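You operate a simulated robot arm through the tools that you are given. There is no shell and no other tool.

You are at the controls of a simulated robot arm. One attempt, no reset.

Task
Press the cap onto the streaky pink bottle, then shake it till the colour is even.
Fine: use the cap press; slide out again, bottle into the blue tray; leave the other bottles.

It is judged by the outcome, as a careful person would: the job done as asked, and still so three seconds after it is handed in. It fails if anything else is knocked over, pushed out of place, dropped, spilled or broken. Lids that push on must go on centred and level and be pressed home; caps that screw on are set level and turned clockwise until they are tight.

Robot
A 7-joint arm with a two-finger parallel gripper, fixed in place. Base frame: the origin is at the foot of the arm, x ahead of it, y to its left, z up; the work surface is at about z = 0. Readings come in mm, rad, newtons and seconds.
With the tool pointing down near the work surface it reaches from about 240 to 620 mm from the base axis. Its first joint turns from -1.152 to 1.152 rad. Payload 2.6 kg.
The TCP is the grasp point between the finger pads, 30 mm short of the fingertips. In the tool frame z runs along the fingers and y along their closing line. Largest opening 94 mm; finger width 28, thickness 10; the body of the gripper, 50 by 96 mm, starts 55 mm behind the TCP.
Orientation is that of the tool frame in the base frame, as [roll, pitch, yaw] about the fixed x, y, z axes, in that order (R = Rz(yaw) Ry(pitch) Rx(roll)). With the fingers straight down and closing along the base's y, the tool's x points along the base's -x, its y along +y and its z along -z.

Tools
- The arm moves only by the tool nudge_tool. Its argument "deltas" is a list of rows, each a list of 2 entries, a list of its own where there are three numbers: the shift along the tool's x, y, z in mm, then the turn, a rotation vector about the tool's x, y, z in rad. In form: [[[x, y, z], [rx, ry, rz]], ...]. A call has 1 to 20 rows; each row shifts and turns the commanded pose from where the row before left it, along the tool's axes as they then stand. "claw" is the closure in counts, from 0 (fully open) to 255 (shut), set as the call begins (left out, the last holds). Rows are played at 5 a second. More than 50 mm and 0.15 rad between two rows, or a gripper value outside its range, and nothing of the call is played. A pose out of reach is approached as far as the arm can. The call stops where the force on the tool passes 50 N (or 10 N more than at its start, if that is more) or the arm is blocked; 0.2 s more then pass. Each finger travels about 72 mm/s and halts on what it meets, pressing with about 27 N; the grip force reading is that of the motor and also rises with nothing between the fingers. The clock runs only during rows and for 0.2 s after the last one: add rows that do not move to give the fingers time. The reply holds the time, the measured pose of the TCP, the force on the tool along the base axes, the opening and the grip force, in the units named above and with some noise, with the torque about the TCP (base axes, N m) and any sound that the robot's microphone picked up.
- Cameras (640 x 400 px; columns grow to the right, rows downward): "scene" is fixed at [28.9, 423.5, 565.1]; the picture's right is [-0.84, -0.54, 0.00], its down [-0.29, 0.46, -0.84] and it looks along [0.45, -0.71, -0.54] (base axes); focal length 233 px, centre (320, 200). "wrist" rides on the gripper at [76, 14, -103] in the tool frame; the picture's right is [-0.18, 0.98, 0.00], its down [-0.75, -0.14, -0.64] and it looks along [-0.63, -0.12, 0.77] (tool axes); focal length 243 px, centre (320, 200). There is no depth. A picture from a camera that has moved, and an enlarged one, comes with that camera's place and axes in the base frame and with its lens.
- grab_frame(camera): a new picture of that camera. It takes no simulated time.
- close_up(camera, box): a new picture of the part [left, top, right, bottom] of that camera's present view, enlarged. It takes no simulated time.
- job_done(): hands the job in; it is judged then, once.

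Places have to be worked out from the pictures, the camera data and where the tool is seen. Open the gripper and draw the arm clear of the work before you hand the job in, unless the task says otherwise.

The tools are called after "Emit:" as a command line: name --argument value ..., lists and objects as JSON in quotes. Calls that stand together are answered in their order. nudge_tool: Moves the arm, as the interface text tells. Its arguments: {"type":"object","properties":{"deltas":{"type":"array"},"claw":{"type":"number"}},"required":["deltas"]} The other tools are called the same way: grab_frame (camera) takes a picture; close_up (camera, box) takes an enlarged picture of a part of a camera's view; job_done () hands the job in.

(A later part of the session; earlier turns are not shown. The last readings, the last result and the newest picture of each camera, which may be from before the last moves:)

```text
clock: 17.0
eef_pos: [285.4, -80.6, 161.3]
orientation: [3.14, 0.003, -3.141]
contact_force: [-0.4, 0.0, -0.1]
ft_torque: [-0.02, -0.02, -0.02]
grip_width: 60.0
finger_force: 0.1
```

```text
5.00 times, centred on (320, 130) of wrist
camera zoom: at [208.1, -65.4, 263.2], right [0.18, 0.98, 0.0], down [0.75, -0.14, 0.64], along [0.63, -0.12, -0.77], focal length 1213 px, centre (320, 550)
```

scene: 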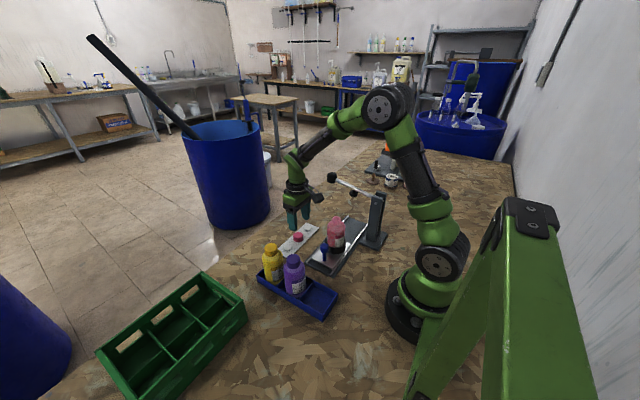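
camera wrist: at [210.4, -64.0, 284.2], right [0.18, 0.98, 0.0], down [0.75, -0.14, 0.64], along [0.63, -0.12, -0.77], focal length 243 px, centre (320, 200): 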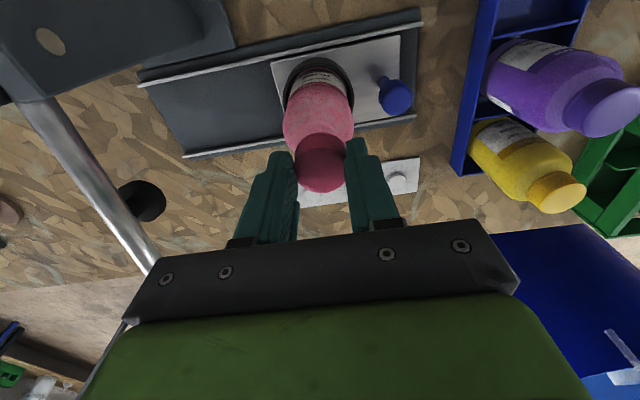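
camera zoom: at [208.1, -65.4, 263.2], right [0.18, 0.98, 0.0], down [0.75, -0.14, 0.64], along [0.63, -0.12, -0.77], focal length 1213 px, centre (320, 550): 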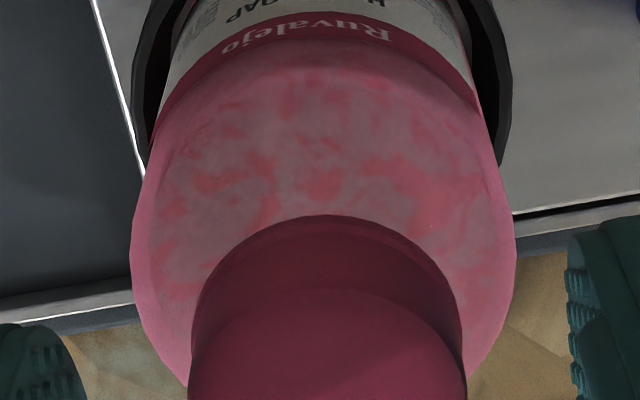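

The cap stays on the neck after release. I raise straight up to inspect it.

Emit:
nudge_tool --deltas '[[[0, 0, -15], [0, 0, 0]], [[0, 0, -40], [0, 0, 0]], [[0, 0, -40], [0, 0, 0]], [[0, 0, 0], [0, 0, 0]]]'

Emit:
close_up --camera "scene" --box '[316, 200, 356, 235]'

Emit:
grab_frame --camera "wrist"

Emit:
close_up --camera "wrist" --box '[270, 40, 370, 140]'

```text
clock: 18.0
eef_pos: [284.5, -82.5, 255.3]
orientation: [3.14, 0.004, -3.141]
contact_force: [-0.1, -0.9, 0.2]
ft_torque: [-0.08, -0.02, -0.03]
grip_width: 60.0
finger_force: 0.0
```

```text
11.43 times, centred on (336, 218) of scene
camera zoom: at [28.9, 423.5, 565.1], right [-0.84, -0.54, 0.0], down [-0.29, 0.46, -0.84], along [0.45, -0.71, -0.54], focal length 2662 px, centre (137, 0)
```

zoom: 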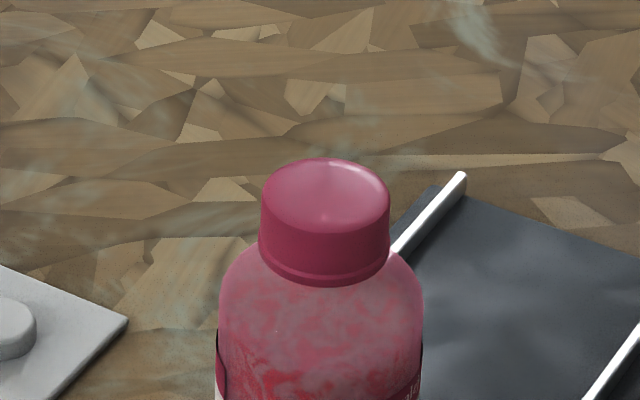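

```text
taken
camera wrist: at [207.1, -68.2, 358.2], right [0.18, 0.98, 0.0], down [0.75, -0.14, 0.64], along [0.63, -0.12, -0.77], focal length 243 px, centre (320, 200)
```

wrist: 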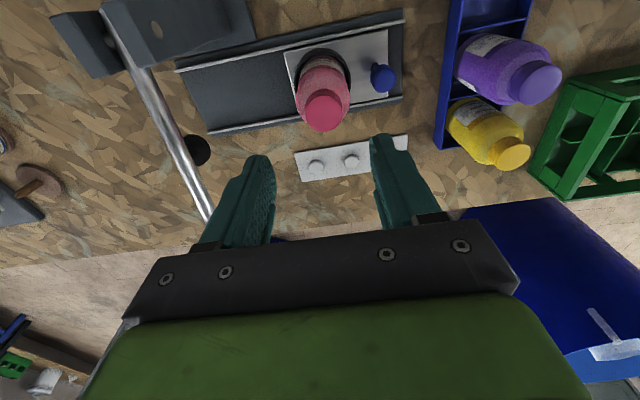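

```text
4.00 times, centred on (320, 90) of wrist
camera zoom: at [207.1, -68.2, 358.2], right [0.18, 0.98, 0.0], down [0.75, -0.14, 0.64], along [0.63, -0.12, -0.77], focal length 970 px, centre (320, 640)
```

zoom: 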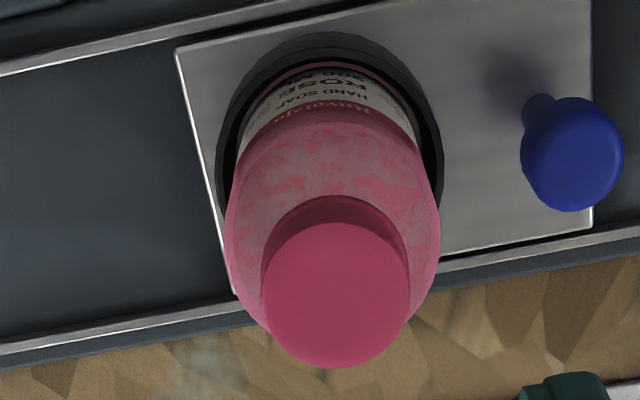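

The cap sits level and centred on the neck. Next I go above the blue knob (about (287, -12)) and turn the tool 90° so the fingers close along x, clear of the bottle.

Emit:
nudge_tool --deltas '[[[-1, 35, 0], [0, 0, 0]], [[-1, 34, 0], [0, 0, 0]], [[0, 0, 0], [0, 0, 0.143]], [[0, 0, 0], [0, 0, 0.143]], [[0, 0, 0], [0, 0, 0.143]], [[0, 0, 0], [0, 0, 0.143]], [[0, 0, 0], [0, 0, 0.143]], [[0, 0, 0], [0, 0, 0.143]], [[0, 0, 0], [0, 0, 0.143]], [[0, 0, 0], [0, 0, 0.143]], [[0, 0, 0], [0, 0, 0.143]], [[0, 0, 0], [0, 0, 0.143]], [[0, 0, 0], [0, 0, 0.1408]], [[0, 0, 0], [0, 0, 0]]]'

Emit:
grab_frame --camera "wrist"

Emit:
grab_frame --camera "scene"

```text
clock: 21.0
eef_pos: [288.6, -11.5, 255.5]
orientation: [3.139, -0.002, 1.57]
contact_force: [-0.3, 0.5, -1.2]
ft_torque: [-0.03, -0.01, 0.02]
grip_width: 60.5
finger_force: 0.0
```

```text
taken
camera wrist: at [301.3, 64.6, 358.3], right [0.98, -0.19, 0.0], down [-0.14, -0.75, 0.64], along [-0.12, -0.63, -0.77], focal length 243 px, centre (320, 200)
```

wrist: 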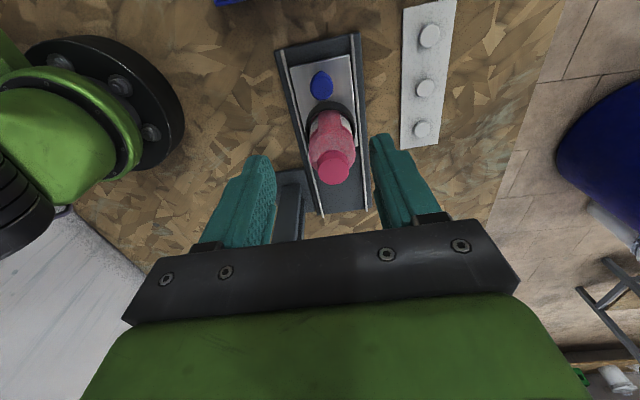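

```text
taken
```

scene: 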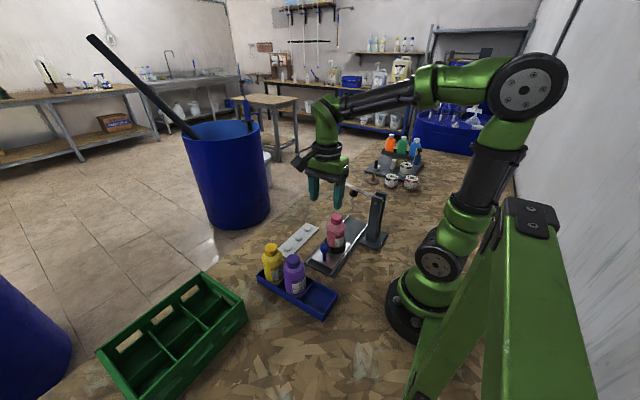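

The rotation worked: the camera now looks from the +y side along the slide. I zoom on the knob to locate it.

Emit:
close_up --camera "wrist" --box '[270, 30, 390, 130]'

Emit:
close_up --camera "scene" --box '[304, 235, 344, 270]'

```text
4.00 times, centred on (330, 80) of wrist
camera zoom: at [301.3, 64.6, 358.3], right [0.98, -0.19, 0.0], down [-0.14, -0.75, 0.64], along [-0.12, -0.63, -0.77], focal length 970 px, centre (280, 680)
```

zoom: 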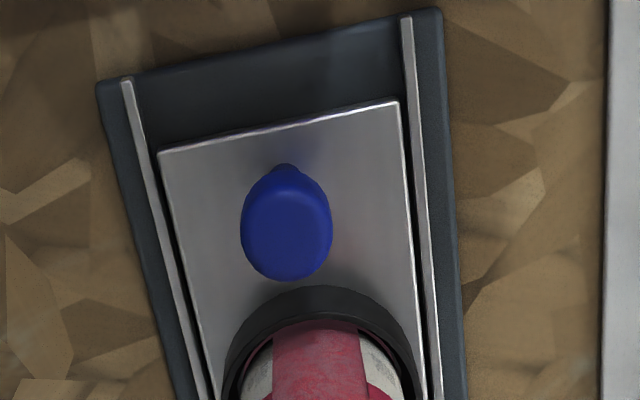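

```text
11.43 times, centred on (324, 252) of scene
camera zoom: at [28.9, 423.5, 565.1], right [-0.84, -0.54, 0.0], down [-0.29, 0.46, -0.84], along [0.45, -0.71, -0.54], focal length 2662 px, centre (274, -400)
```

zoom: 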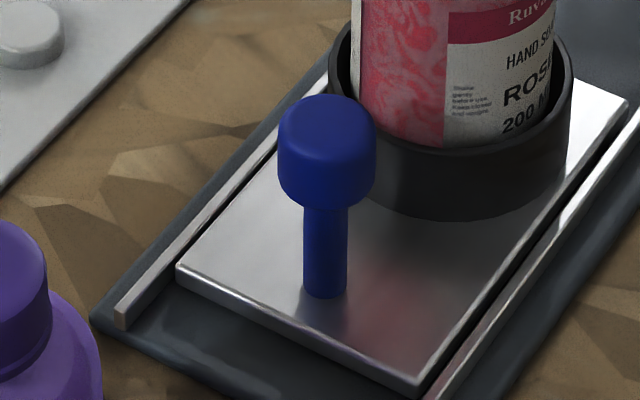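

Knob head is ~25 mm across, top at z ≈ 75, centred near (289, -9.5). I trim by (+2, +2) and descend to z ≈ 115 to verify before straddling it.

Emit:
nudge_tool --deltas '[[[2, 2, 30], [0, 0, 0]], [[0, 0, 40], [0, 0, 0]], [[0, 0, 40], [0, 0, 0]], [[0, 0, 30], [0, 0, 0]], [[0, 0, 0], [0, 0, 0]], [[0, 0, 0], [0, 0, 0]]]'

Emit:
grab_frame --camera "wrist"

Emit:
close_up --camera "scene" --box '[290, 190, 370, 280]'

```text
clock: 22.4
eef_pos: [287.8, -7.8, 116.7]
orientation: [3.138, -0.003, 1.572]
contact_force: [0.1, 0.0, -0.5]
ft_torque: [0.0, 0.0, -0.03]
grip_width: 60.2
finger_force: 0.0
```

```text
taken
camera wrist: at [302.3, 68.2, 218.7], right [0.98, -0.18, 0.0], down [-0.14, -0.75, 0.64], along [-0.12, -0.63, -0.77], focal length 243 px, centre (320, 200)
```

wrist: 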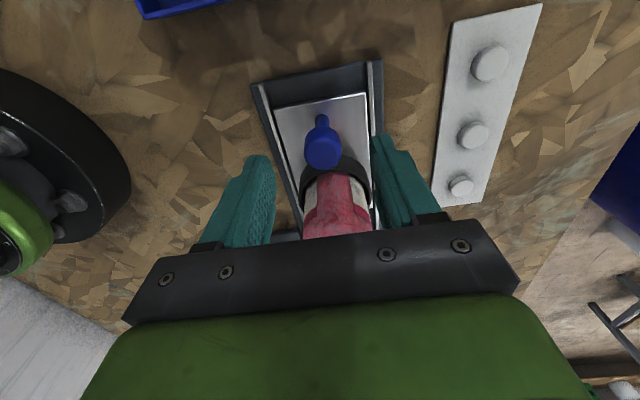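

```text
4.44 times, centred on (330, 235) of scene
camera zoom: at [28.9, 423.5, 565.1], right [-0.84, -0.54, 0.0], down [-0.29, 0.46, -0.84], along [0.45, -0.71, -0.54], focal length 1035 px, centre (276, 44)
```

zoom: 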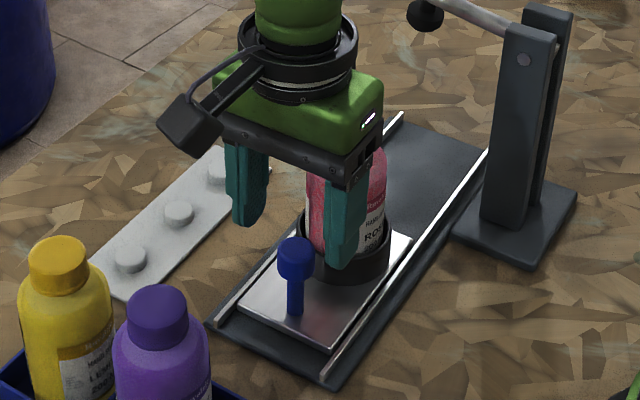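

The knob appears ~2.5 mm to +x of the tool axis. I zoom to confirm before descending.

Emit:
close_up --camera "wrist" --box '[270, 100, 380, 200]'

```text
4.00 times, centred on (325, 150) of wrist
camera zoom: at [302.3, 68.2, 218.7], right [0.98, -0.18, 0.0], down [-0.14, -0.75, 0.64], along [-0.12, -0.63, -0.77], focal length 970 px, centre (300, 400)
```

zoom: 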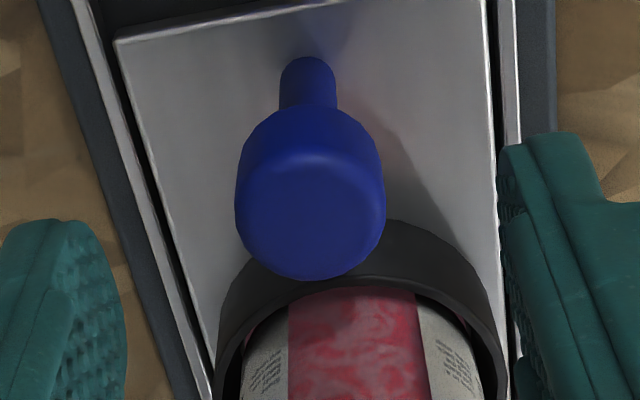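

The knob is at about +1.6 mm x, -3 mm y from the tool axis. I trim and descend to z ≈ 75 around the knob head.

Emit:
nudge_tool --deltas '[[[-2.7, 1.6, 12], [0, 0, 0]], [[0, 0, 15], [0, 0, 0]], [[0, 0, 13], [0, 0, 0]], [[0, 0, 0], [0, 0, 0]]]'

Emit:
close_up --camera "wrist" --box '[240, 100, 400, 220]'

Emit:
close_up --camera "scene" --box '[290, 190, 370, 280]'

```text
clock: 23.4
eef_pos: [289.1, -10.8, 76.2]
orientation: [3.138, -0.001, 1.57]
contact_force: [0.0, -0.9, 0.2]
ft_torque: [0.01, -0.02, 0.02]
grip_width: 60.5
finger_force: 0.1
```

```text
3.33 times, centred on (320, 160) of wrist
camera zoom: at [302.4, 65.5, 178.4], right [0.98, -0.18, 0.0], down [-0.14, -0.75, 0.64], along [-0.12, -0.63, -0.77], focal length 809 px, centre (320, 333)
```

zoom: 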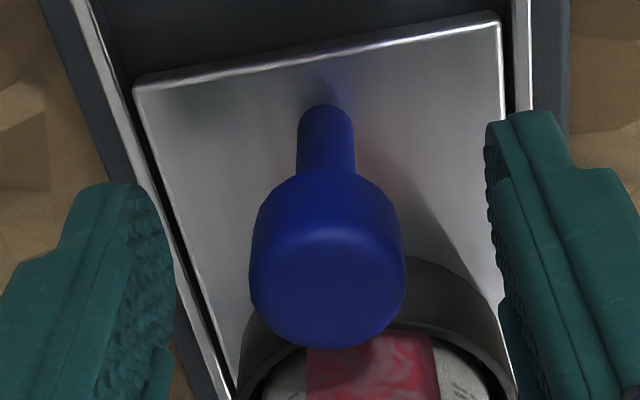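

```text
4.44 times, centred on (330, 235) of scene
camera zoom: at [28.9, 423.5, 565.1], right [-0.84, -0.54, 0.0], down [-0.29, 0.46, -0.84], along [0.45, -0.71, -0.54], focal length 1035 px, centre (276, 44)
```

zoom: 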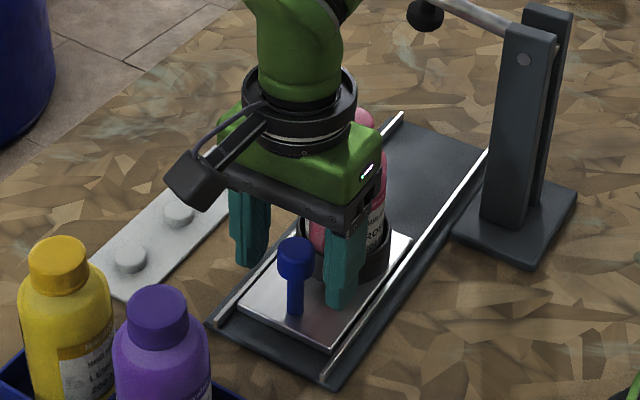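

The fingers straddle the knob, ~1 mm off in x. I trim 1 mm and close on the knob head.

Emit:
nudge_tool --deltas '[[[0, 1, 0], [0, 0, 0]], [[0, 0, 0], [0, 0, 0]]]'

Emit:
nudge_tool --deltas '[[[0, 0, 0], [0, 0, 0]], [[0, 0, 0], [0, 0, 0]], [[0, 0, 0], [0, 0, 0]], [[0, 0, 0], [0, 0, 0]]]' --claw 255

Emit:
close_up --camera "wrist" --box '[240, 100, 400, 220]'

```text
clock: 24.0
eef_pos: [290.3, -10.4, 75.7]
orientation: [3.14, -0.003, 1.571]
contact_force: [-1.4, -0.3, -1.3]
ft_torque: [0.01, -0.01, -0.01]
grip_width: 59.9
finger_force: 0.0
```

```text
clock: 25.0
eef_pos: [289.5, -11.0, 74.9]
orientation: [3.14, -0.001, 1.571]
contact_force: [-6.8, -0.9, 6.0]
ft_torque: [-0.02, 0.41, 0.01]
grip_width: 25.7
finger_force: 44.7
```

```text
3.33 times, centred on (320, 160) of wrist
camera zoom: at [303.6, 65.5, 178.3], right [0.98, -0.18, 0.0], down [-0.14, -0.75, 0.64], along [-0.12, -0.63, -0.77], focal length 809 px, centre (320, 333)
```

zoom: 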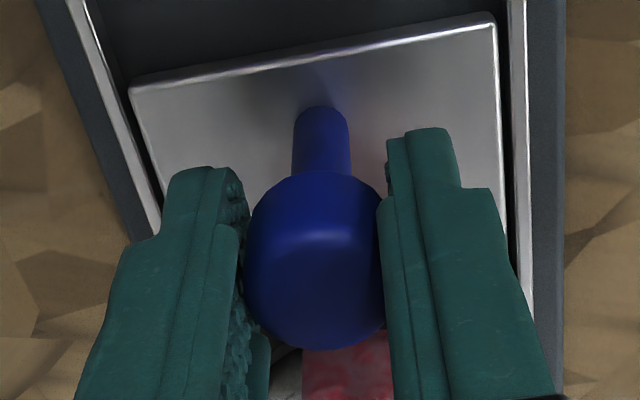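

The knob is gripped at 25.7 mm. I relieve the small sideways load and push the slide slowly in -y, 40 mm first, watching force.

Emit:
nudge_tool --deltas '[[[0, -0.7, 0], [0, 0, 0]], [[-2, 0, 0], [0, 0, 0]], [[-4, 0, 0], [0, 0, 0]], [[-6, 0, 0], [0, 0, 0]], [[-6, 0, 0], [0, 0, 0]], [[-6, 0, 0], [0, 0, 0]], [[-6, 0, 0], [0, 0, 0]], [[-6, 0, 0], [0, 0, 0]], [[-4, 0, 0], [0, 0, 0]], [[0, 0, 0], [0, 0, 0]]]'

Emit:
close_up --camera "scene" --box '[290, 150, 410, 280]'

Emit:
grab_frame --camera "wrist"

```text
clock: 27.2
eef_pos: [290.9, -51.6, 76.8]
orientation: [-3.14, -0.004, 1.569]
contact_force: [-26.3, -1.0, 12.1]
ft_torque: [-0.42, -0.16, 0.03]
grip_width: 25.5
finger_force: 44.6
```

```text
3.08 times, centred on (350, 215) of scene
camera zoom: at [28.9, 423.5, 565.1], right [-0.84, -0.54, 0.0], down [-0.29, 0.46, -0.84], along [0.45, -0.71, -0.54], focal length 717 px, centre (228, 154)
```

zoom: 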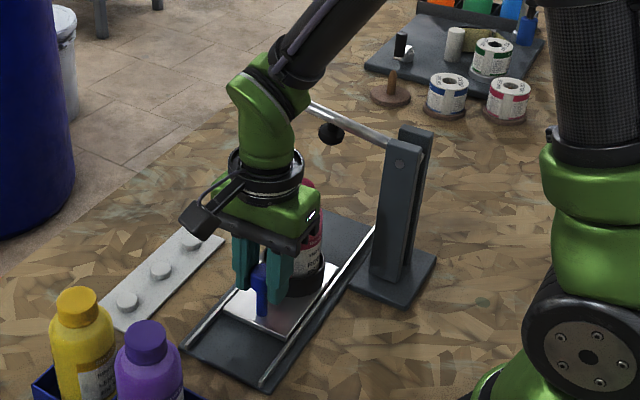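

```text
taken
camera wrist: at [304.4, 24.2, 178.2], right [0.98, -0.19, 0.0], down [-0.14, -0.76, 0.64], along [-0.12, -0.63, -0.77], focal length 243 px, centre (320, 200)
```

wrist: 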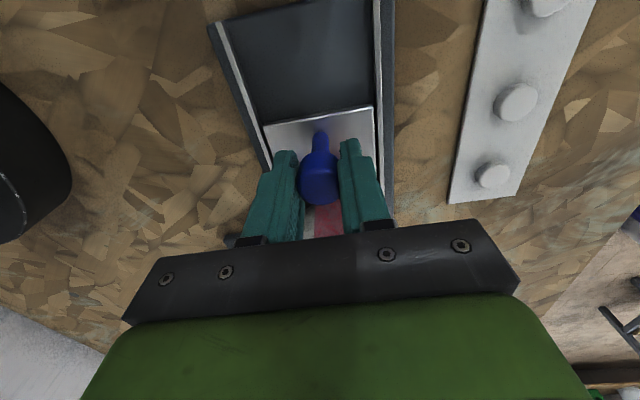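

The slide moves freely, but a sideways load of ~26 N has built up. I relieve it (-1.5 mm x, slight lift) and check force.

Emit:
nudge_tool --deltas '[[[0, -0.8, -0.3], [0, 0, 0]], [[0, -0.7, -0.3], [0, 0, 0]], [[0, 0, 0], [0, 0, 0]]]'

```text
clock: 28.0
eef_pos: [289.1, -51.7, 76.8]
orientation: [3.139, -0.002, 1.575]
contact_force: [5.0, 0.8, -40.5]
ft_torque: [0.11, 0.35, 0.01]
grip_width: 25.7
finger_force: 45.5
```

The sideways load is gone but now there's a -40 N vertical pull; I lower back by 0.45 mm.

Emit:
nudge_tool --deltas '[[[0, 0, 0.45], [0, 0, 0]], [[0, 0, 0], [0, 0, 0]]]'

```text
clock: 28.6
eef_pos: [289.6, -52.2, 76.8]
orientation: [3.139, -0.001, 1.573]
contact_force: [1.0, 0.6, -30.3]
ft_torque: [-0.46, 0.33, 0.27]
grip_width: 26.0
finger_force: 45.1
```

Vertical load is still -30 N, so I lower another 0.6 mm.

Emit:
nudge_tool --deltas '[[[0, 0, 0.6], [0, 0, 0]], [[0, 0, 0], [0, 0, 0]]]'

```text
clock: 29.2
eef_pos: [289.1, -50.8, 76.5]
orientation: [3.137, -0.003, 1.57]
contact_force: [1.3, -0.4, -22.4]
ft_torque: [-0.49, 0.42, 0.08]
grip_width: 25.5
finger_force: 44.7
```

Load is decreasing. I lower 0.6 mm more and continue the push in -y with small steps.

Emit:
nudge_tool --deltas '[[[-2, 0, 0.6], [0, 0, 0]], [[-4, 0, 0], [0, 0, 0]], [[-5, 0, 0], [0, 0, 0]], [[-5, 0, 0], [0, 0, 0]], [[-5, 0, 0], [0, 0, 0]], [[-4, 0, 0], [0, 0, 0]], [[0, 0, 0], [0, 0, 0]]]'

Emit:
close_up --camera "scene" --box '[290, 150, 410, 280]'

```text
clock: 30.8
eef_pos: [290.3, -77.0, 75.5]
orientation: [3.141, -0.003, 1.568]
contact_force: [-21.7, 1.0, 35.5]
ft_torque: [0.08, 0.56, -0.06]
grip_width: 25.7
finger_force: 45.0
```

```text
3.08 times, centred on (350, 215) of scene
camera zoom: at [28.8, 423.5, 565.1], right [-0.84, -0.54, 0.0], down [-0.29, 0.46, -0.84], along [0.45, -0.71, -0.54], focal length 717 px, centre (228, 154)
```

zoom: 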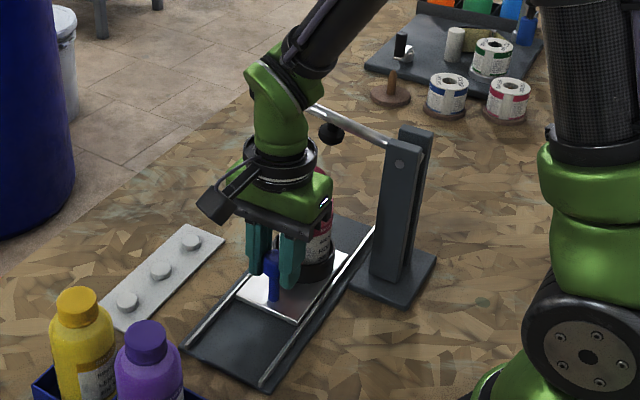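

Loads are building again from small tracking errors (+35 N vertical, -22 N sideways); I correct by lifting 0.8 mm and -1 mm in x.

Emit:
nudge_tool --deltas '[[[0, -1.0, -0.8], [0, 0, 0]], [[0, 0, 0], [0, 0, 0]]]'

```text
clock: 31.4
eef_pos: [289.4, -76.7, 76.2]
orientation: [3.136, 0.0, 1.571]
contact_force: [-3.3, 0.1, 11.5]
ft_torque: [0.89, 0.57, -0.37]
grip_width: 25.8
finger_force: 44.4
```

Loads are down. I continue another 22 mm in small steps.

Emit:
nudge_tool --deltas '[[[-2, 0, -0.2], [0, 0, 0]], [[-4, 0, 0], [0, 0, 0]], [[-4, 0, 0], [0, 0, 0]], [[-4, 0, 0], [0, 0, 0]], [[-4, 0, 0], [0, 0, 0]], [[-4, 0, 0], [0, 0, 0]], [[0, 0, 0], [0, 0, 0]]]'

Emit:
close_up --camera "scene" --box '[300, 150, 400, 260]'

Emit:
grab_frame --camera "wrist"

```text
clock: 33.0
eef_pos: [290.4, -99.5, 76.2]
orientation: [3.133, 0.001, 1.572]
contact_force: [23.5, 0.7, -4.6]
ft_torque: [-0.06, 0.34, 0.44]
grip_width: 25.8
finger_force: 44.9
```

```text
3.64 times, centred on (350, 205) of scene
camera zoom: at [28.9, 423.5, 565.1], right [-0.84, -0.54, 0.0], down [-0.29, 0.46, -0.84], along [0.45, -0.71, -0.54], focal length 847 px, centre (211, 182)
```

zoom: 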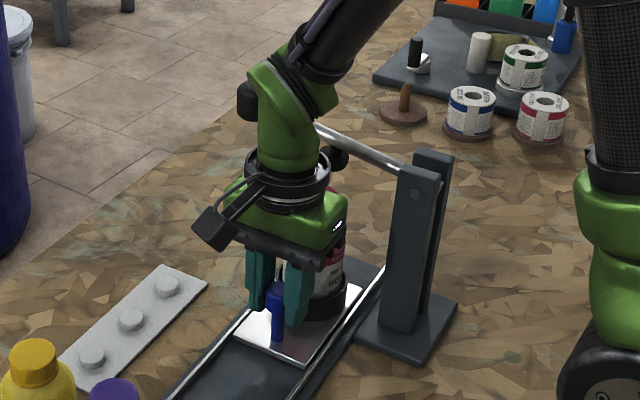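

```text
taken
camera wrist: at [302.6, -23.2, 178.3], right [0.98, -0.18, 0.01], down [-0.14, -0.75, 0.64], along [-0.11, -0.63, -0.77], focal length 243 px, centre (320, 200)
```

wrist: 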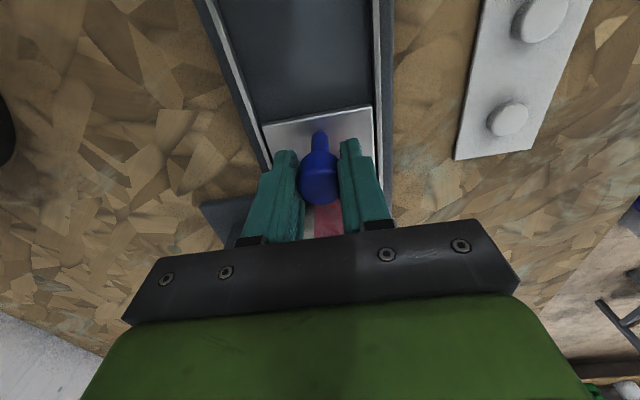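

Travel so far ≈ 89 mm of the estimated ~113. I trim x by +0.8 and push on 16 mm.

Emit:
nudge_tool --deltas '[[[0, 0.8, 0], [0, 0, 0]], [[-4, 0, 0], [0, 0, 0]], [[-4, 0, 0], [0, 0, 0]], [[-4, 0, 0], [0, 0, 0]], [[-4, 0, 0], [0, 0, 0]], [[0, 0, 0], [0, 0, 0]]]'

Emit:
close_up --camera "scene" --box '[310, 160, 390, 250]'

```text
clock: 34.4
eef_pos: [289.9, -114.6, 76.1]
orientation: [3.138, -0.001, 1.573]
contact_force: [33.9, 0.2, -27.0]
ft_torque: [0.5, 0.31, -0.1]
grip_width: 26.0
finger_force: 44.6
```

```text
4.44 times, centred on (350, 205) of scene
camera zoom: at [29.0, 423.5, 565.2], right [-0.84, -0.54, 0.0], down [-0.29, 0.46, -0.84], along [0.45, -0.71, -0.54], focal length 1035 px, centre (187, 178)
```

zoom: 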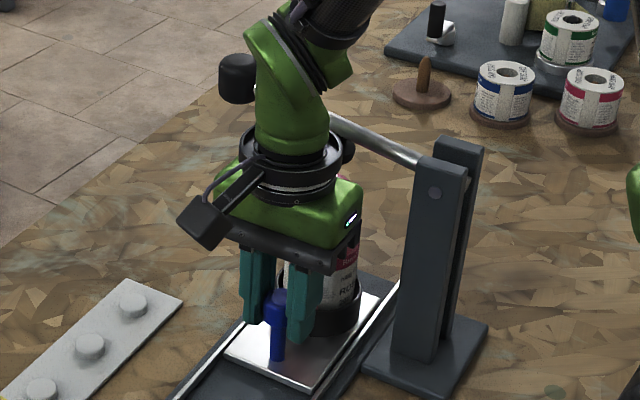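

Travel ≈ 104 mm. I relieve loads (+1 mm x, -0.7 mm z), then creep forward in 2 mm steps looking for the end stop.

Emit:
nudge_tool --deltas '[[[0, 1.0, 0.7], [0, 0, 0]], [[-2, 0, 0], [0, 0, 0]], [[-2, 0, 0], [0, 0, 0]], [[-2, 0, 0], [0, 0, 0]], [[0, 0, 0], [0, 0, 0]]]'

```text
clock: 35.6
eef_pos: [290.8, -120.4, 75.7]
orientation: [3.137, -0.002, 1.569]
contact_force: [4.3, -1.8, 18.0]
ft_torque: [-0.5, 0.45, 0.31]
grip_width: 25.7
finger_force: 45.2
```

No stop yet (travel ≈ 109 mm). I creep on in 1.5 mm steps.

Emit:
nudge_tool --deltas '[[[-1.5, 0, -0.3], [0, 0, 0]], [[-1.5, 0, 0], [0, 0, 0]], [[0, 0, 0], [0, 0, 0]]]'

```text
clock: 36.4
eef_pos: [290.7, -124.1, 75.7]
orientation: [3.139, -0.003, 1.568]
contact_force: [-12.5, -2.9, 41.1]
ft_torque: [-0.04, 0.51, -0.02]
grip_width: 25.9
finger_force: 44.9
```

Vertical load rose to 41 N, so I lift 1 mm and take pictures to compare the cap with the press pad.

Emit:
nudge_tool --deltas '[[[0, -0.4, -0.9], [0, 0, 0]], [[0, 0, 0], [0, 0, 0]]]'

Emit:
close_up --camera "scene" --box '[310, 160, 390, 250]'

Emit:
grab_frame --camera "wrist"

```text
clock: 37.0
eef_pos: [287.9, -123.8, 76.0]
orientation: [-3.14, 0.0, 1.571]
contact_force: [3.6, -3.0, -15.9]
ft_torque: [-0.27, -0.44, -0.43]
grip_width: 25.8
finger_force: 44.8
```

```text
4.44 times, centred on (350, 205) of scene
camera zoom: at [29.0, 423.5, 565.2], right [-0.84, -0.54, 0.0], down [-0.29, 0.46, -0.84], along [0.45, -0.71, -0.54], focal length 1035 px, centre (187, 178)
```

zoom: 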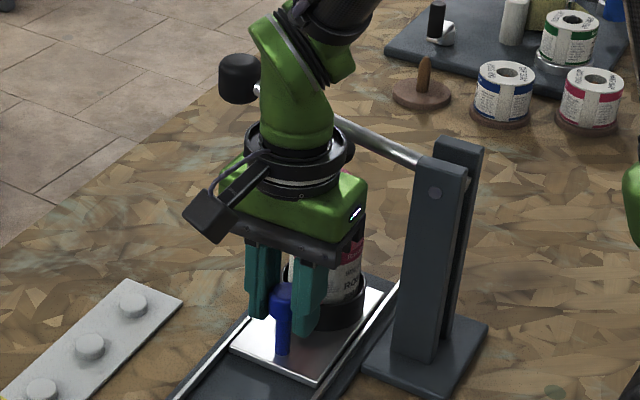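

```text
taken
camera wrist: at [303.7, -47.3, 178.0], right [0.98, -0.18, 0.0], down [-0.14, -0.76, 0.64], along [-0.12, -0.63, -0.77], focal length 243 px, centre (320, 200)
```

wrist: 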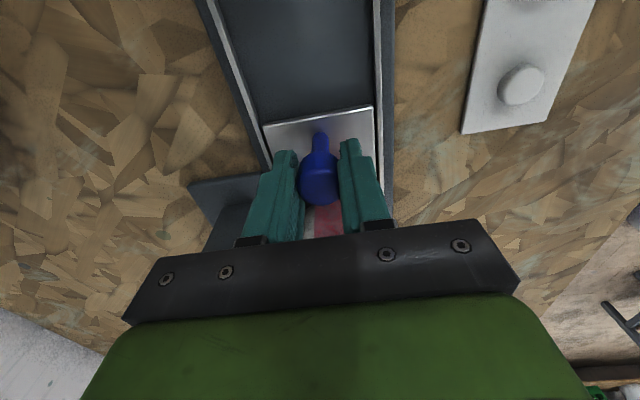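

The pad is hidden behind the arm. I creep 3 mm more to feel for an end stop.

Emit:
nudge_tool --deltas '[[[-1.5, 0.2, 0.2], [0, 0, 0]], [[-1.5, 0, 0], [0, 0, 0]], [[0, 0, 0], [0, 0, 0]]]'

```text
clock: 37.8
eef_pos: [288.3, -127.3, 75.4]
orientation: [-3.141, -0.002, 1.572]
contact_force: [7.0, -1.7, -27.3]
ft_torque: [0.6, 0.39, 0.34]
grip_width: 25.9
finger_force: 45.4
```

No stop felt at ~116 mm travel. I release the knob, raise straight up, and look at the cap against the press pad.

Emit:
nudge_tool --deltas '[[[0, 0, 0], [0, 0, 0]], [[0, 0, 0], [0, 0, 0]], [[0, 0, 0], [0, 0, 0]]]' --claw 92

Emit:
nudge_tool --deltas '[[[0, 0, -15], [0, 0, 0]], [[0, 0, -35], [0, 0, 0]], [[20, 0, -40], [0, 0, 0]], [[40, 0, -25], [0, 0, 0]], [[45, 0, 0], [0, 0, 0]], [[0, 0, 0], [0, 0, 0]]]'

Emit:
grab_frame --camera "wrist"

Emit:
close_up --camera "scene" --box '[310, 160, 390, 250]'

```text
clock: 38.6
eef_pos: [290.4, -128.0, 76.3]
orientation: [3.139, -0.001, 1.571]
contact_force: [0.2, -0.1, 1.0]
ft_torque: [0.01, 0.0, -0.05]
grip_width: 59.9
finger_force: 0.2
```

```text
clock: 40.0
eef_pos: [286.7, -21.0, 191.5]
orientation: [3.136, -0.001, 1.571]
contact_force: [0.4, -0.5, -0.2]
ft_torque: [-0.01, 0.01, 0.03]
grip_width: 59.9
finger_force: 0.1
```

```text
taken
camera wrist: at [301.0, 55.3, 294.3], right [0.98, -0.18, 0.0], down [-0.14, -0.75, 0.64], along [-0.12, -0.63, -0.77], focal length 243 px, centre (320, 200)
```

wrist: 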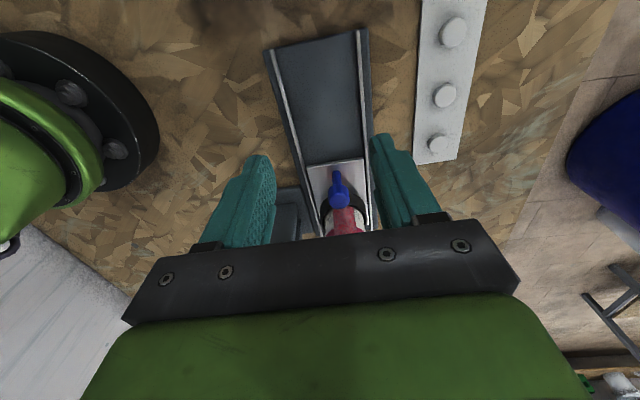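

```text
4.44 times, centred on (350, 205) of scene
camera zoom: at [28.9, 423.5, 565.1], right [-0.84, -0.54, 0.0], down [-0.29, 0.46, -0.84], along [0.45, -0.71, -0.54], focal length 1035 px, centre (187, 178)
```

zoom: 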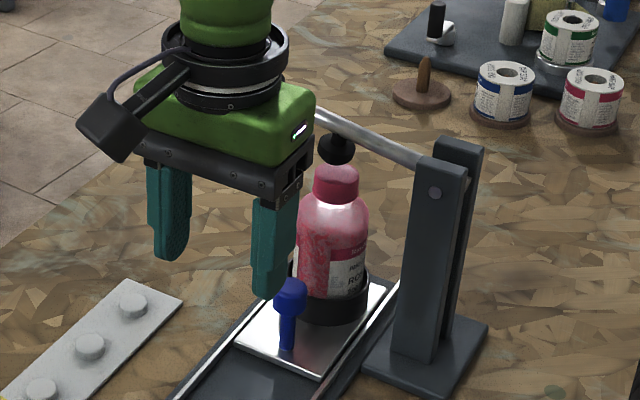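

Now the pad is visible just above the cap in the scene view. I zoom in to check alignment.

Emit:
close_up --camera "scene" --box '[364, 180, 404, 215]'

Emit:
close_up --camera "scene" --box '[350, 170, 410, 250]'

```text
11.43 times, centred on (384, 198) of scene
camera zoom: at [28.9, 423.5, 565.1], right [-0.84, -0.54, 0.0], down [-0.29, 0.46, -0.84], along [0.45, -0.71, -0.54], focal length 2662 px, centre (-411, 229)
```

zoom: 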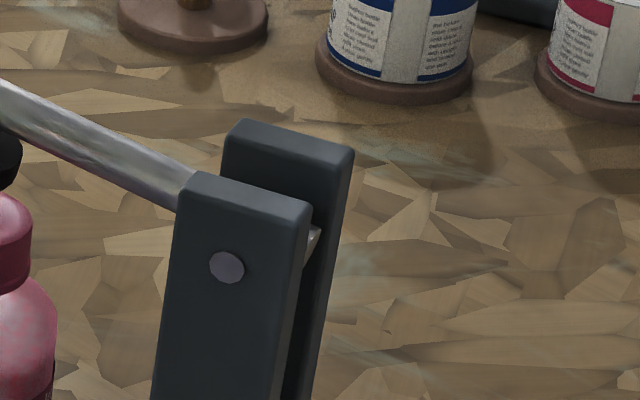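

```text
5.00 times, centred on (380, 210) of scene
camera zoom: at [28.9, 423.5, 565.1], right [-0.84, -0.54, 0.0], down [-0.29, 0.46, -0.84], along [0.45, -0.71, -0.54], focal length 1165 px, centre (20, 150)
```

zoom: 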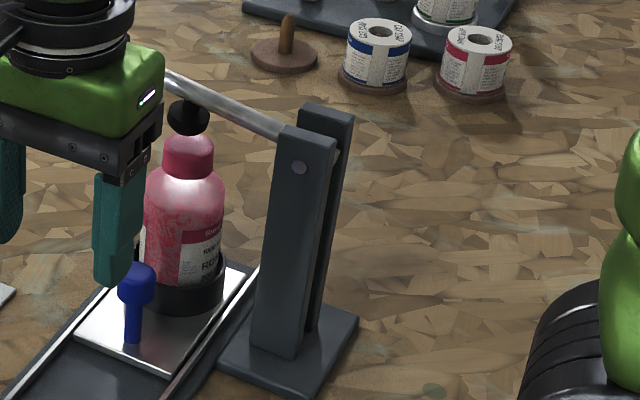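

I zoom in right on the pad and cap.

Emit:
close_up --camera "scene" --box '[338, 182, 370, 210]'

Emit:
close_up --camera "wrist" --box '[270, 140, 390, 240]'

```text
14.29 times, centred on (354, 196) of scene
camera zoom: at [28.9, 423.5, 565.1], right [-0.84, -0.54, 0.0], down [-0.29, 0.46, -0.84], along [0.45, -0.71, -0.54], focal length 3328 px, centre (-166, 257)
```

zoom: 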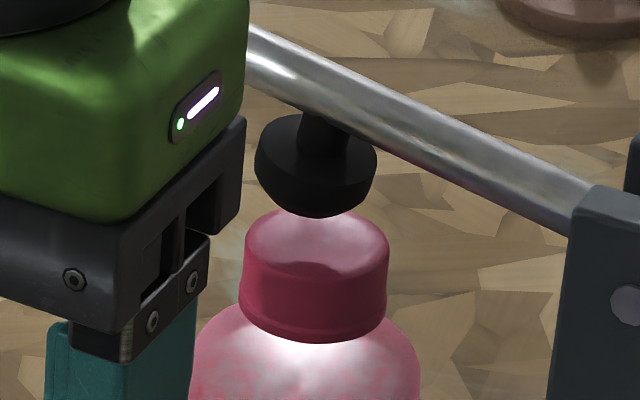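

```text
4.00 times, centred on (330, 190) of wrist
camera zoom: at [301.0, 55.3, 294.3], right [0.98, -0.18, 0.0], down [-0.14, -0.75, 0.64], along [-0.12, -0.63, -0.77], focal length 970 px, centre (280, 240)
```

zoom: 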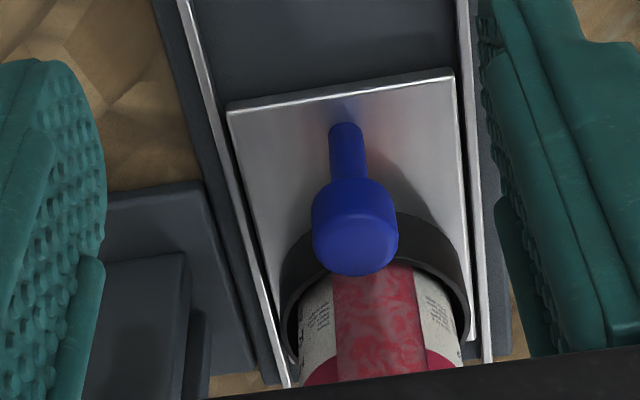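

The pad sits above the cap, within ~2 mm as seen here. To judge the y alignment I raise, turn the tool back to the default orientation and look from behind over the lever.

Emit:
nudge_tool --deltas '[[[0, 0, -40], [0, 0, 0]], [[0, 0, -40], [0, 0, 0]], [[0, 0, -40], [0, 0, 0]], [[0, 0, 0], [0, 0, -0.143]], [[0, 0, 0], [0, 0, -0.143]], [[0, 0, 0], [0, 0, -0.143]], [[0, 0, 0], [0, 0, -0.143]], [[0, 0, 0], [0, 0, -0.143]], [[0, 0, 0], [0, 0, -0.143]], [[0, 0, 0], [0, 0, -0.143]], [[0, 0, 0], [0, 0, -0.143]], [[0, 0, 0], [0, 0, -0.143]], [[0, 0, 0], [0, 0, -0.143]], [[0, 0, 0], [0, 0, -0.1408]], [[-10, -40, 0], [0, 0, 0]], [[-15, -40, 0], [0, 0, 0]], [[-15, -40, 0], [0, 0, 0]], [[0, 0, 0], [0, 0, 0]]]'

Emit:
grab_frame --camera "wrist"

Emit:
grab_frame --camera "scene"

```text
clock: 43.8
eef_pos: [330.2, -144.4, 310.3]
orientation: [3.14, 0.004, 3.14]
contact_force: [-0.1, 0.6, -1.1]
ft_torque: [0.01, -0.02, 0.03]
grip_width: 60.2
finger_force: 0.0
```

```text
taken
camera wrist: at [253.4, -130.1, 412.0], right [0.18, 0.98, 0.0], down [0.75, -0.14, 0.64], along [0.63, -0.12, -0.77], focal length 243 px, centre (320, 200)
```

wrist: 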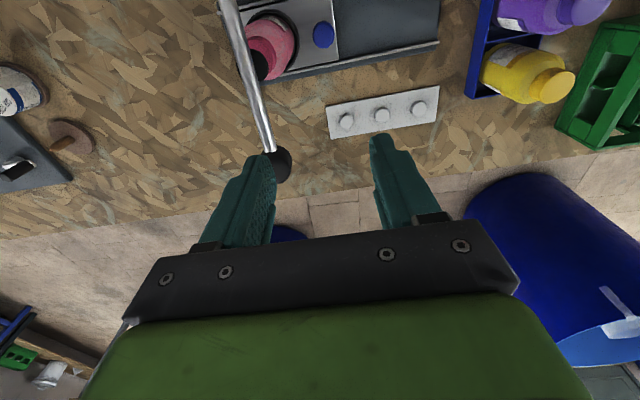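

```text
taken
```

scene: 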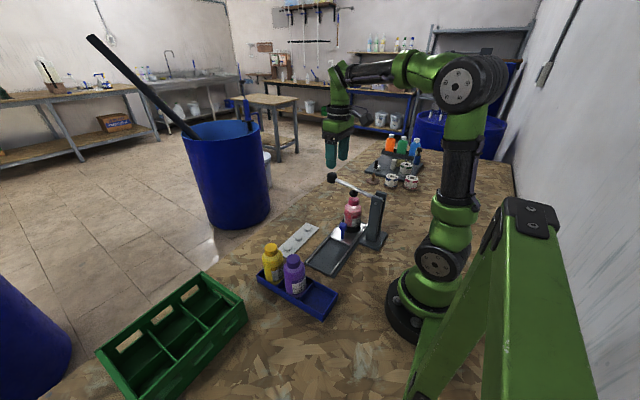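

I move to (285, -195, 290) so that the camera looks straight down the lever's plane.

Emit:
nudge_tool --deltas '[[[15, -17, 0], [0, 0, 0]], [[15, -17, 0], [0, 0, 0]], [[15, -17, 10], [0, 0, 0]], [[0, 0, 0], [0, 0, 0]], [[0, 0, 0], [0, 0, 0]]]'

Emit:
grab_frame --camera "wrist"

Emit:
close_up --camera "wrist" --box '[260, 20, 380, 120]'

Emit:
close_up --camera "scene" --box '[325, 165, 385, 225]'

```text
clock: 45.0
eef_pos: [285.0, -196.5, 302.2]
orientation: [3.139, 0.004, -3.141]
contact_force: [0.4, 0.3, -0.2]
ft_torque: [-0.01, -0.04, 0.02]
grip_width: 59.9
finger_force: 0.0
```

```text
taken
camera wrist: at [206.7, -182.3, 403.9], right [0.18, 0.98, 0.0], down [0.75, -0.14, 0.64], along [0.63, -0.12, -0.77], focal length 243 px, centre (320, 200)
```

wrist: 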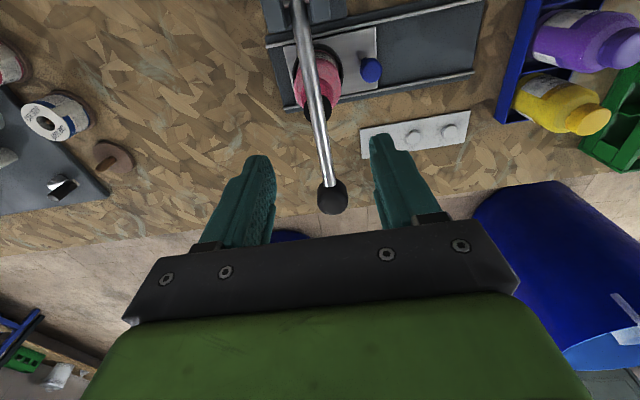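

```text
4.00 times, centred on (320, 70) of wrist
camera zoom: at [206.7, -182.3, 403.9], right [0.18, 0.98, 0.0], down [0.75, -0.14, 0.64], along [0.63, -0.12, -0.77], focal length 970 px, centre (320, 720)
```

zoom: 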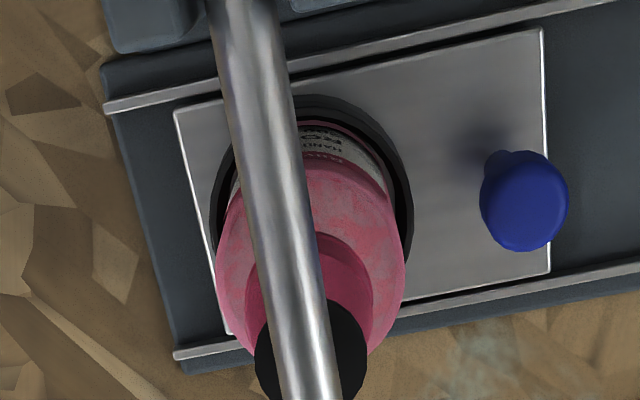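

```text
6.67 times, centred on (355, 195) of scene
camera zoom: at [28.9, 423.5, 565.1], right [-0.84, -0.54, 0.0], down [-0.29, 0.46, -0.84], along [0.45, -0.71, -0.54], focal length 1553 px, centre (87, 233)
```

zoom: 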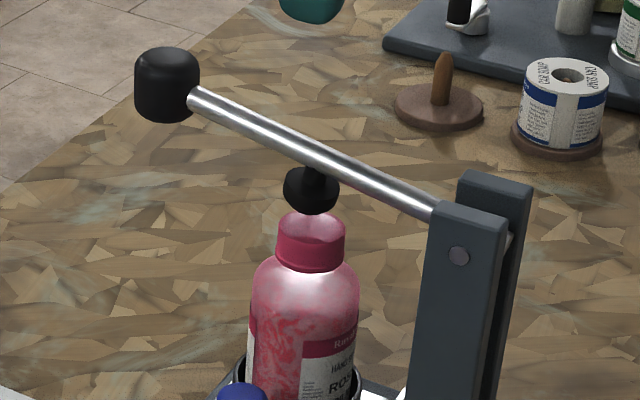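

Seen along the lever plane, pad and cap line up within about half a millimetre in y, so the slide is where it should be. The lever handle is near (373, -198, 198); I move above it with the gripper open 60 mm.

Emit:
nudge_tool --deltas '[[[-30, -0.7, 0], [0, 0, 0]], [[-30, -0.7, 0], [0, 0, 0]], [[-30, -0.8, 0], [0, 0, 0]], [[0, 0, 20], [0, 0, 0]], [[0, 0, 20], [0, 0, 0]], [[0, 0, 0], [0, 0, 0]]]'

Emit:
grab_frame --camera "wrist"

Emit:
close_up --camera "scene" --box '[300, 140, 390, 220]'

```text
clock: 46.4
eef_pos: [374.2, -194.9, 261.6]
orientation: [3.14, 0.004, 3.141]
contact_force: [-0.9, -0.2, -0.1]
ft_torque: [-0.02, 0.0, 0.01]
grip_width: 60.0
finger_force: 0.1
```

```text
taken
camera wrist: at [298.0, -181.5, 363.6], right [0.18, 0.98, 0.0], down [0.75, -0.14, 0.64], along [0.63, -0.12, -0.76], focal length 243 px, centre (320, 200)
```

wrist: 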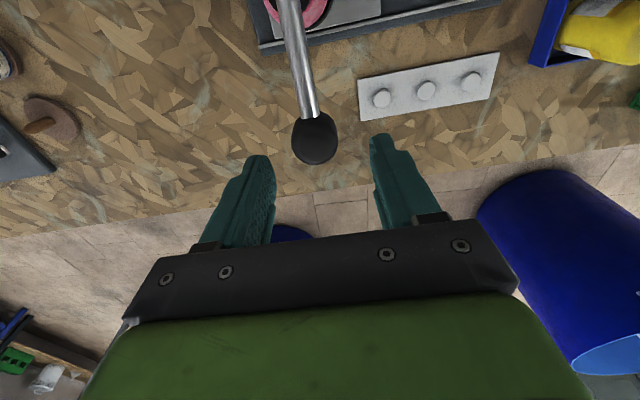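

```text
5.00 times, centred on (345, 180) of scene
camera zoom: at [28.9, 423.5, 565.1], right [-0.84, -0.54, 0.0], down [-0.29, 0.46, -0.84], along [0.45, -0.71, -0.54], focal length 1165 px, centre (195, 300)
```

zoom: 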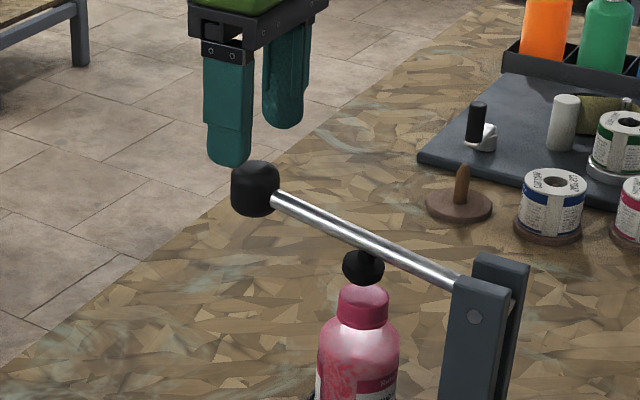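

The handle is ~33 mm across and about 4 mm to -y of the tool. I trim and descend to straddle it, TCP about 10 mm below its centre.

Emit:
nudge_tool --deltas '[[[-0.9, -3.8, 0], [0, 0, 0]], [[0, 0, 20], [0, 0, 0]], [[0, 0, 15], [0, 0, 0]], [[0, 0, 0], [0, 0, 0]]]'

Emit:
grab_frame --camera "wrist"

```text
clock: 47.4
eef_pos: [375.8, -198.6, 225.3]
orientation: [3.14, 0.004, 3.141]
contact_force: [0.1, -0.9, 0.6]
ft_torque: [0.02, 0.01, -0.02]
grip_width: 60.2
finger_force: 0.1
```

```text
taken
camera wrist: at [299.9, -184.5, 328.0], right [0.18, 0.98, 0.0], down [0.75, -0.14, 0.64], along [0.63, -0.12, -0.77], focal length 243 px, centre (320, 200)
```

wrist: 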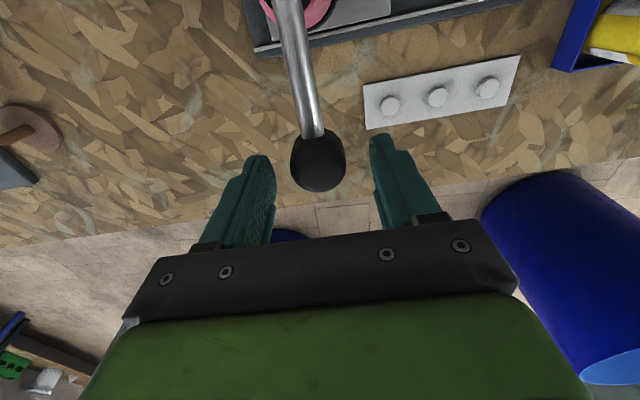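

Well aligned. I descend 37 mm more and close on the handle.

Emit:
nudge_tool --deltas '[[[0, -0.8, 19], [0, 0, 0]], [[0, 0, 18], [0, 0, 0]], [[0, 0, 0], [0, 0, 0]]]'

Emit:
nudge_tool --deltas '[[[0, 0, 0], [0, 0, 0]], [[0, 0, 0], [0, 0, 0]], [[0, 0, 0], [0, 0, 0]], [[0, 0, 0], [0, 0, 0]]]' --claw 255

Emit:
grab_frame --camera "wrist"

Emit:
close_up --camera "scene" --box '[300, 140, 390, 220]'

```text
clock: 48.2
eef_pos: [377.0, -199.8, 187.8]
orientation: [3.139, 0.002, -3.141]
contact_force: [0.8, 0.5, 0.1]
ft_torque: [0.0, -0.02, -0.02]
grip_width: 59.8
finger_force: 0.0
```

```text
clock: 49.2
eef_pos: [376.9, -200.9, 189.0]
orientation: [3.141, 0.005, -3.141]
contact_force: [3.2, -7.4, -4.6]
ft_torque: [0.03, -0.12, 0.04]
grip_width: 33.3
finger_force: 45.3
```

```text
taken
camera wrist: at [300.0, -185.6, 290.4], right [0.18, 0.98, 0.0], down [0.75, -0.14, 0.64], along [0.63, -0.12, -0.77], focal length 243 px, centre (320, 200)
```

wrist: 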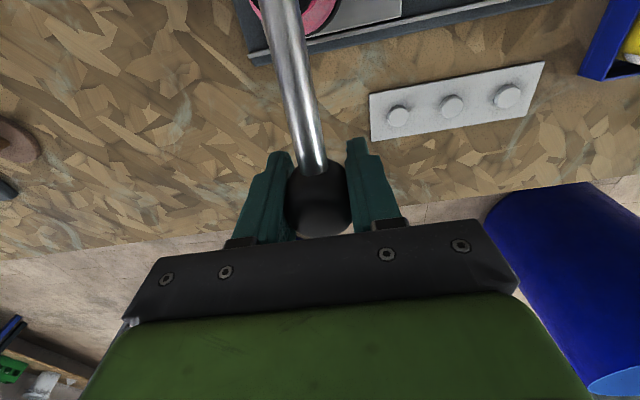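

```text
5.00 times, centred on (345, 180) of scene
camera zoom: at [29.0, 423.5, 565.2], right [-0.84, -0.54, 0.0], down [-0.29, 0.46, -0.84], along [0.45, -0.71, -0.54], focal length 1165 px, centre (195, 300)
```

zoom: 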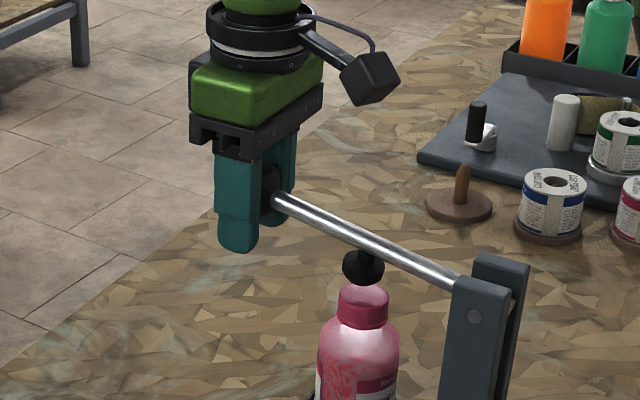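

The handle is gripped. I move it down 10 mm along its arc in 2 mm steps, watching the force.

Emit:
nudge_tool --deltas '[[[-0.3, -0.3, 2], [0, 0, 0]], [[-0.3, 0, 2], [0, 0, 0]], [[-0.25, 0, 2], [0, 0, 0]], [[-0.25, 0, 2], [0, 0, 0]], [[-0.2, 0, 2], [0, 0, 0]], [[0, 0, 0], [0, 0, 0]]]'

Emit:
close_up --camera "scene" --box '[320, 165, 390, 225]'

```text
clock: 50.6
eef_pos: [378.2, -200.4, 179.7]
orientation: [-3.141, 0.006, -3.14]
contact_force: [14.0, -6.2, 8.4]
ft_torque: [0.04, 1.09, -0.02]
grip_width: 33.2
finger_force: 44.7
```

```text
6.67 times, centred on (355, 195) of scene
camera zoom: at [28.9, 423.5, 565.1], right [-0.84, -0.54, 0.0], down [-0.29, 0.46, -0.84], along [0.45, -0.71, -0.54], focal length 1553 px, centre (87, 233)
```

zoom: 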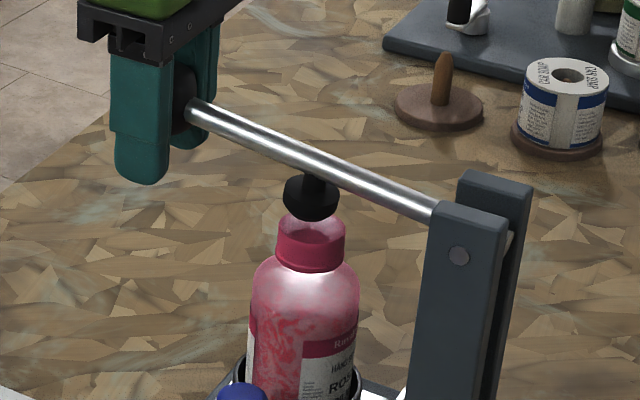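

The pad is coming down onto the cap; force on the tool is small. I continue another 8 mm.

Emit:
nudge_tool --deltas '[[[-0.6, 0, 2], [0, 0, 0]], [[-0.2, 0, 2], [0, 0, 0]], [[-0.2, 0, 2], [0, 0, 0]], [[-0.2, 0, 2], [0, 0, 0]], [[0, 0, 0], [0, 0, 0]]]'

Emit:
close_up --camera "scene" --box '[320, 165, 390, 225]'

```text
clock: 51.8
eef_pos: [379.0, -199.9, 170.4]
orientation: [3.138, 0.002, -3.142]
contact_force: [15.9, -0.1, 9.2]
ft_torque: [0.02, 1.09, -0.06]
grip_width: 33.0
finger_force: 44.9
```

```text
6.67 times, centred on (355, 195) of scene
camera zoom: at [28.9, 423.5, 565.1], right [-0.84, -0.54, 0.0], down [-0.29, 0.46, -0.84], along [0.45, -0.71, -0.54], focal length 1553 px, centre (87, 233)
```

zoom: 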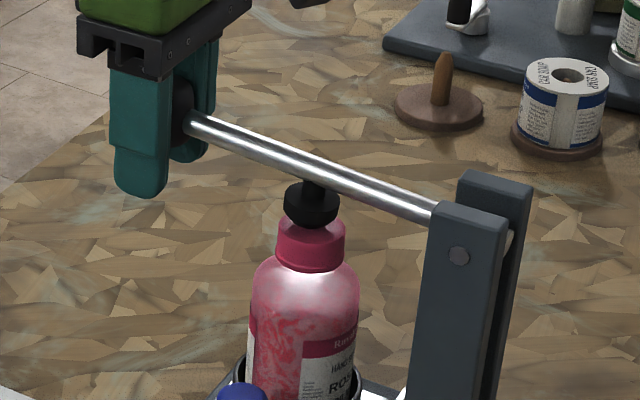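

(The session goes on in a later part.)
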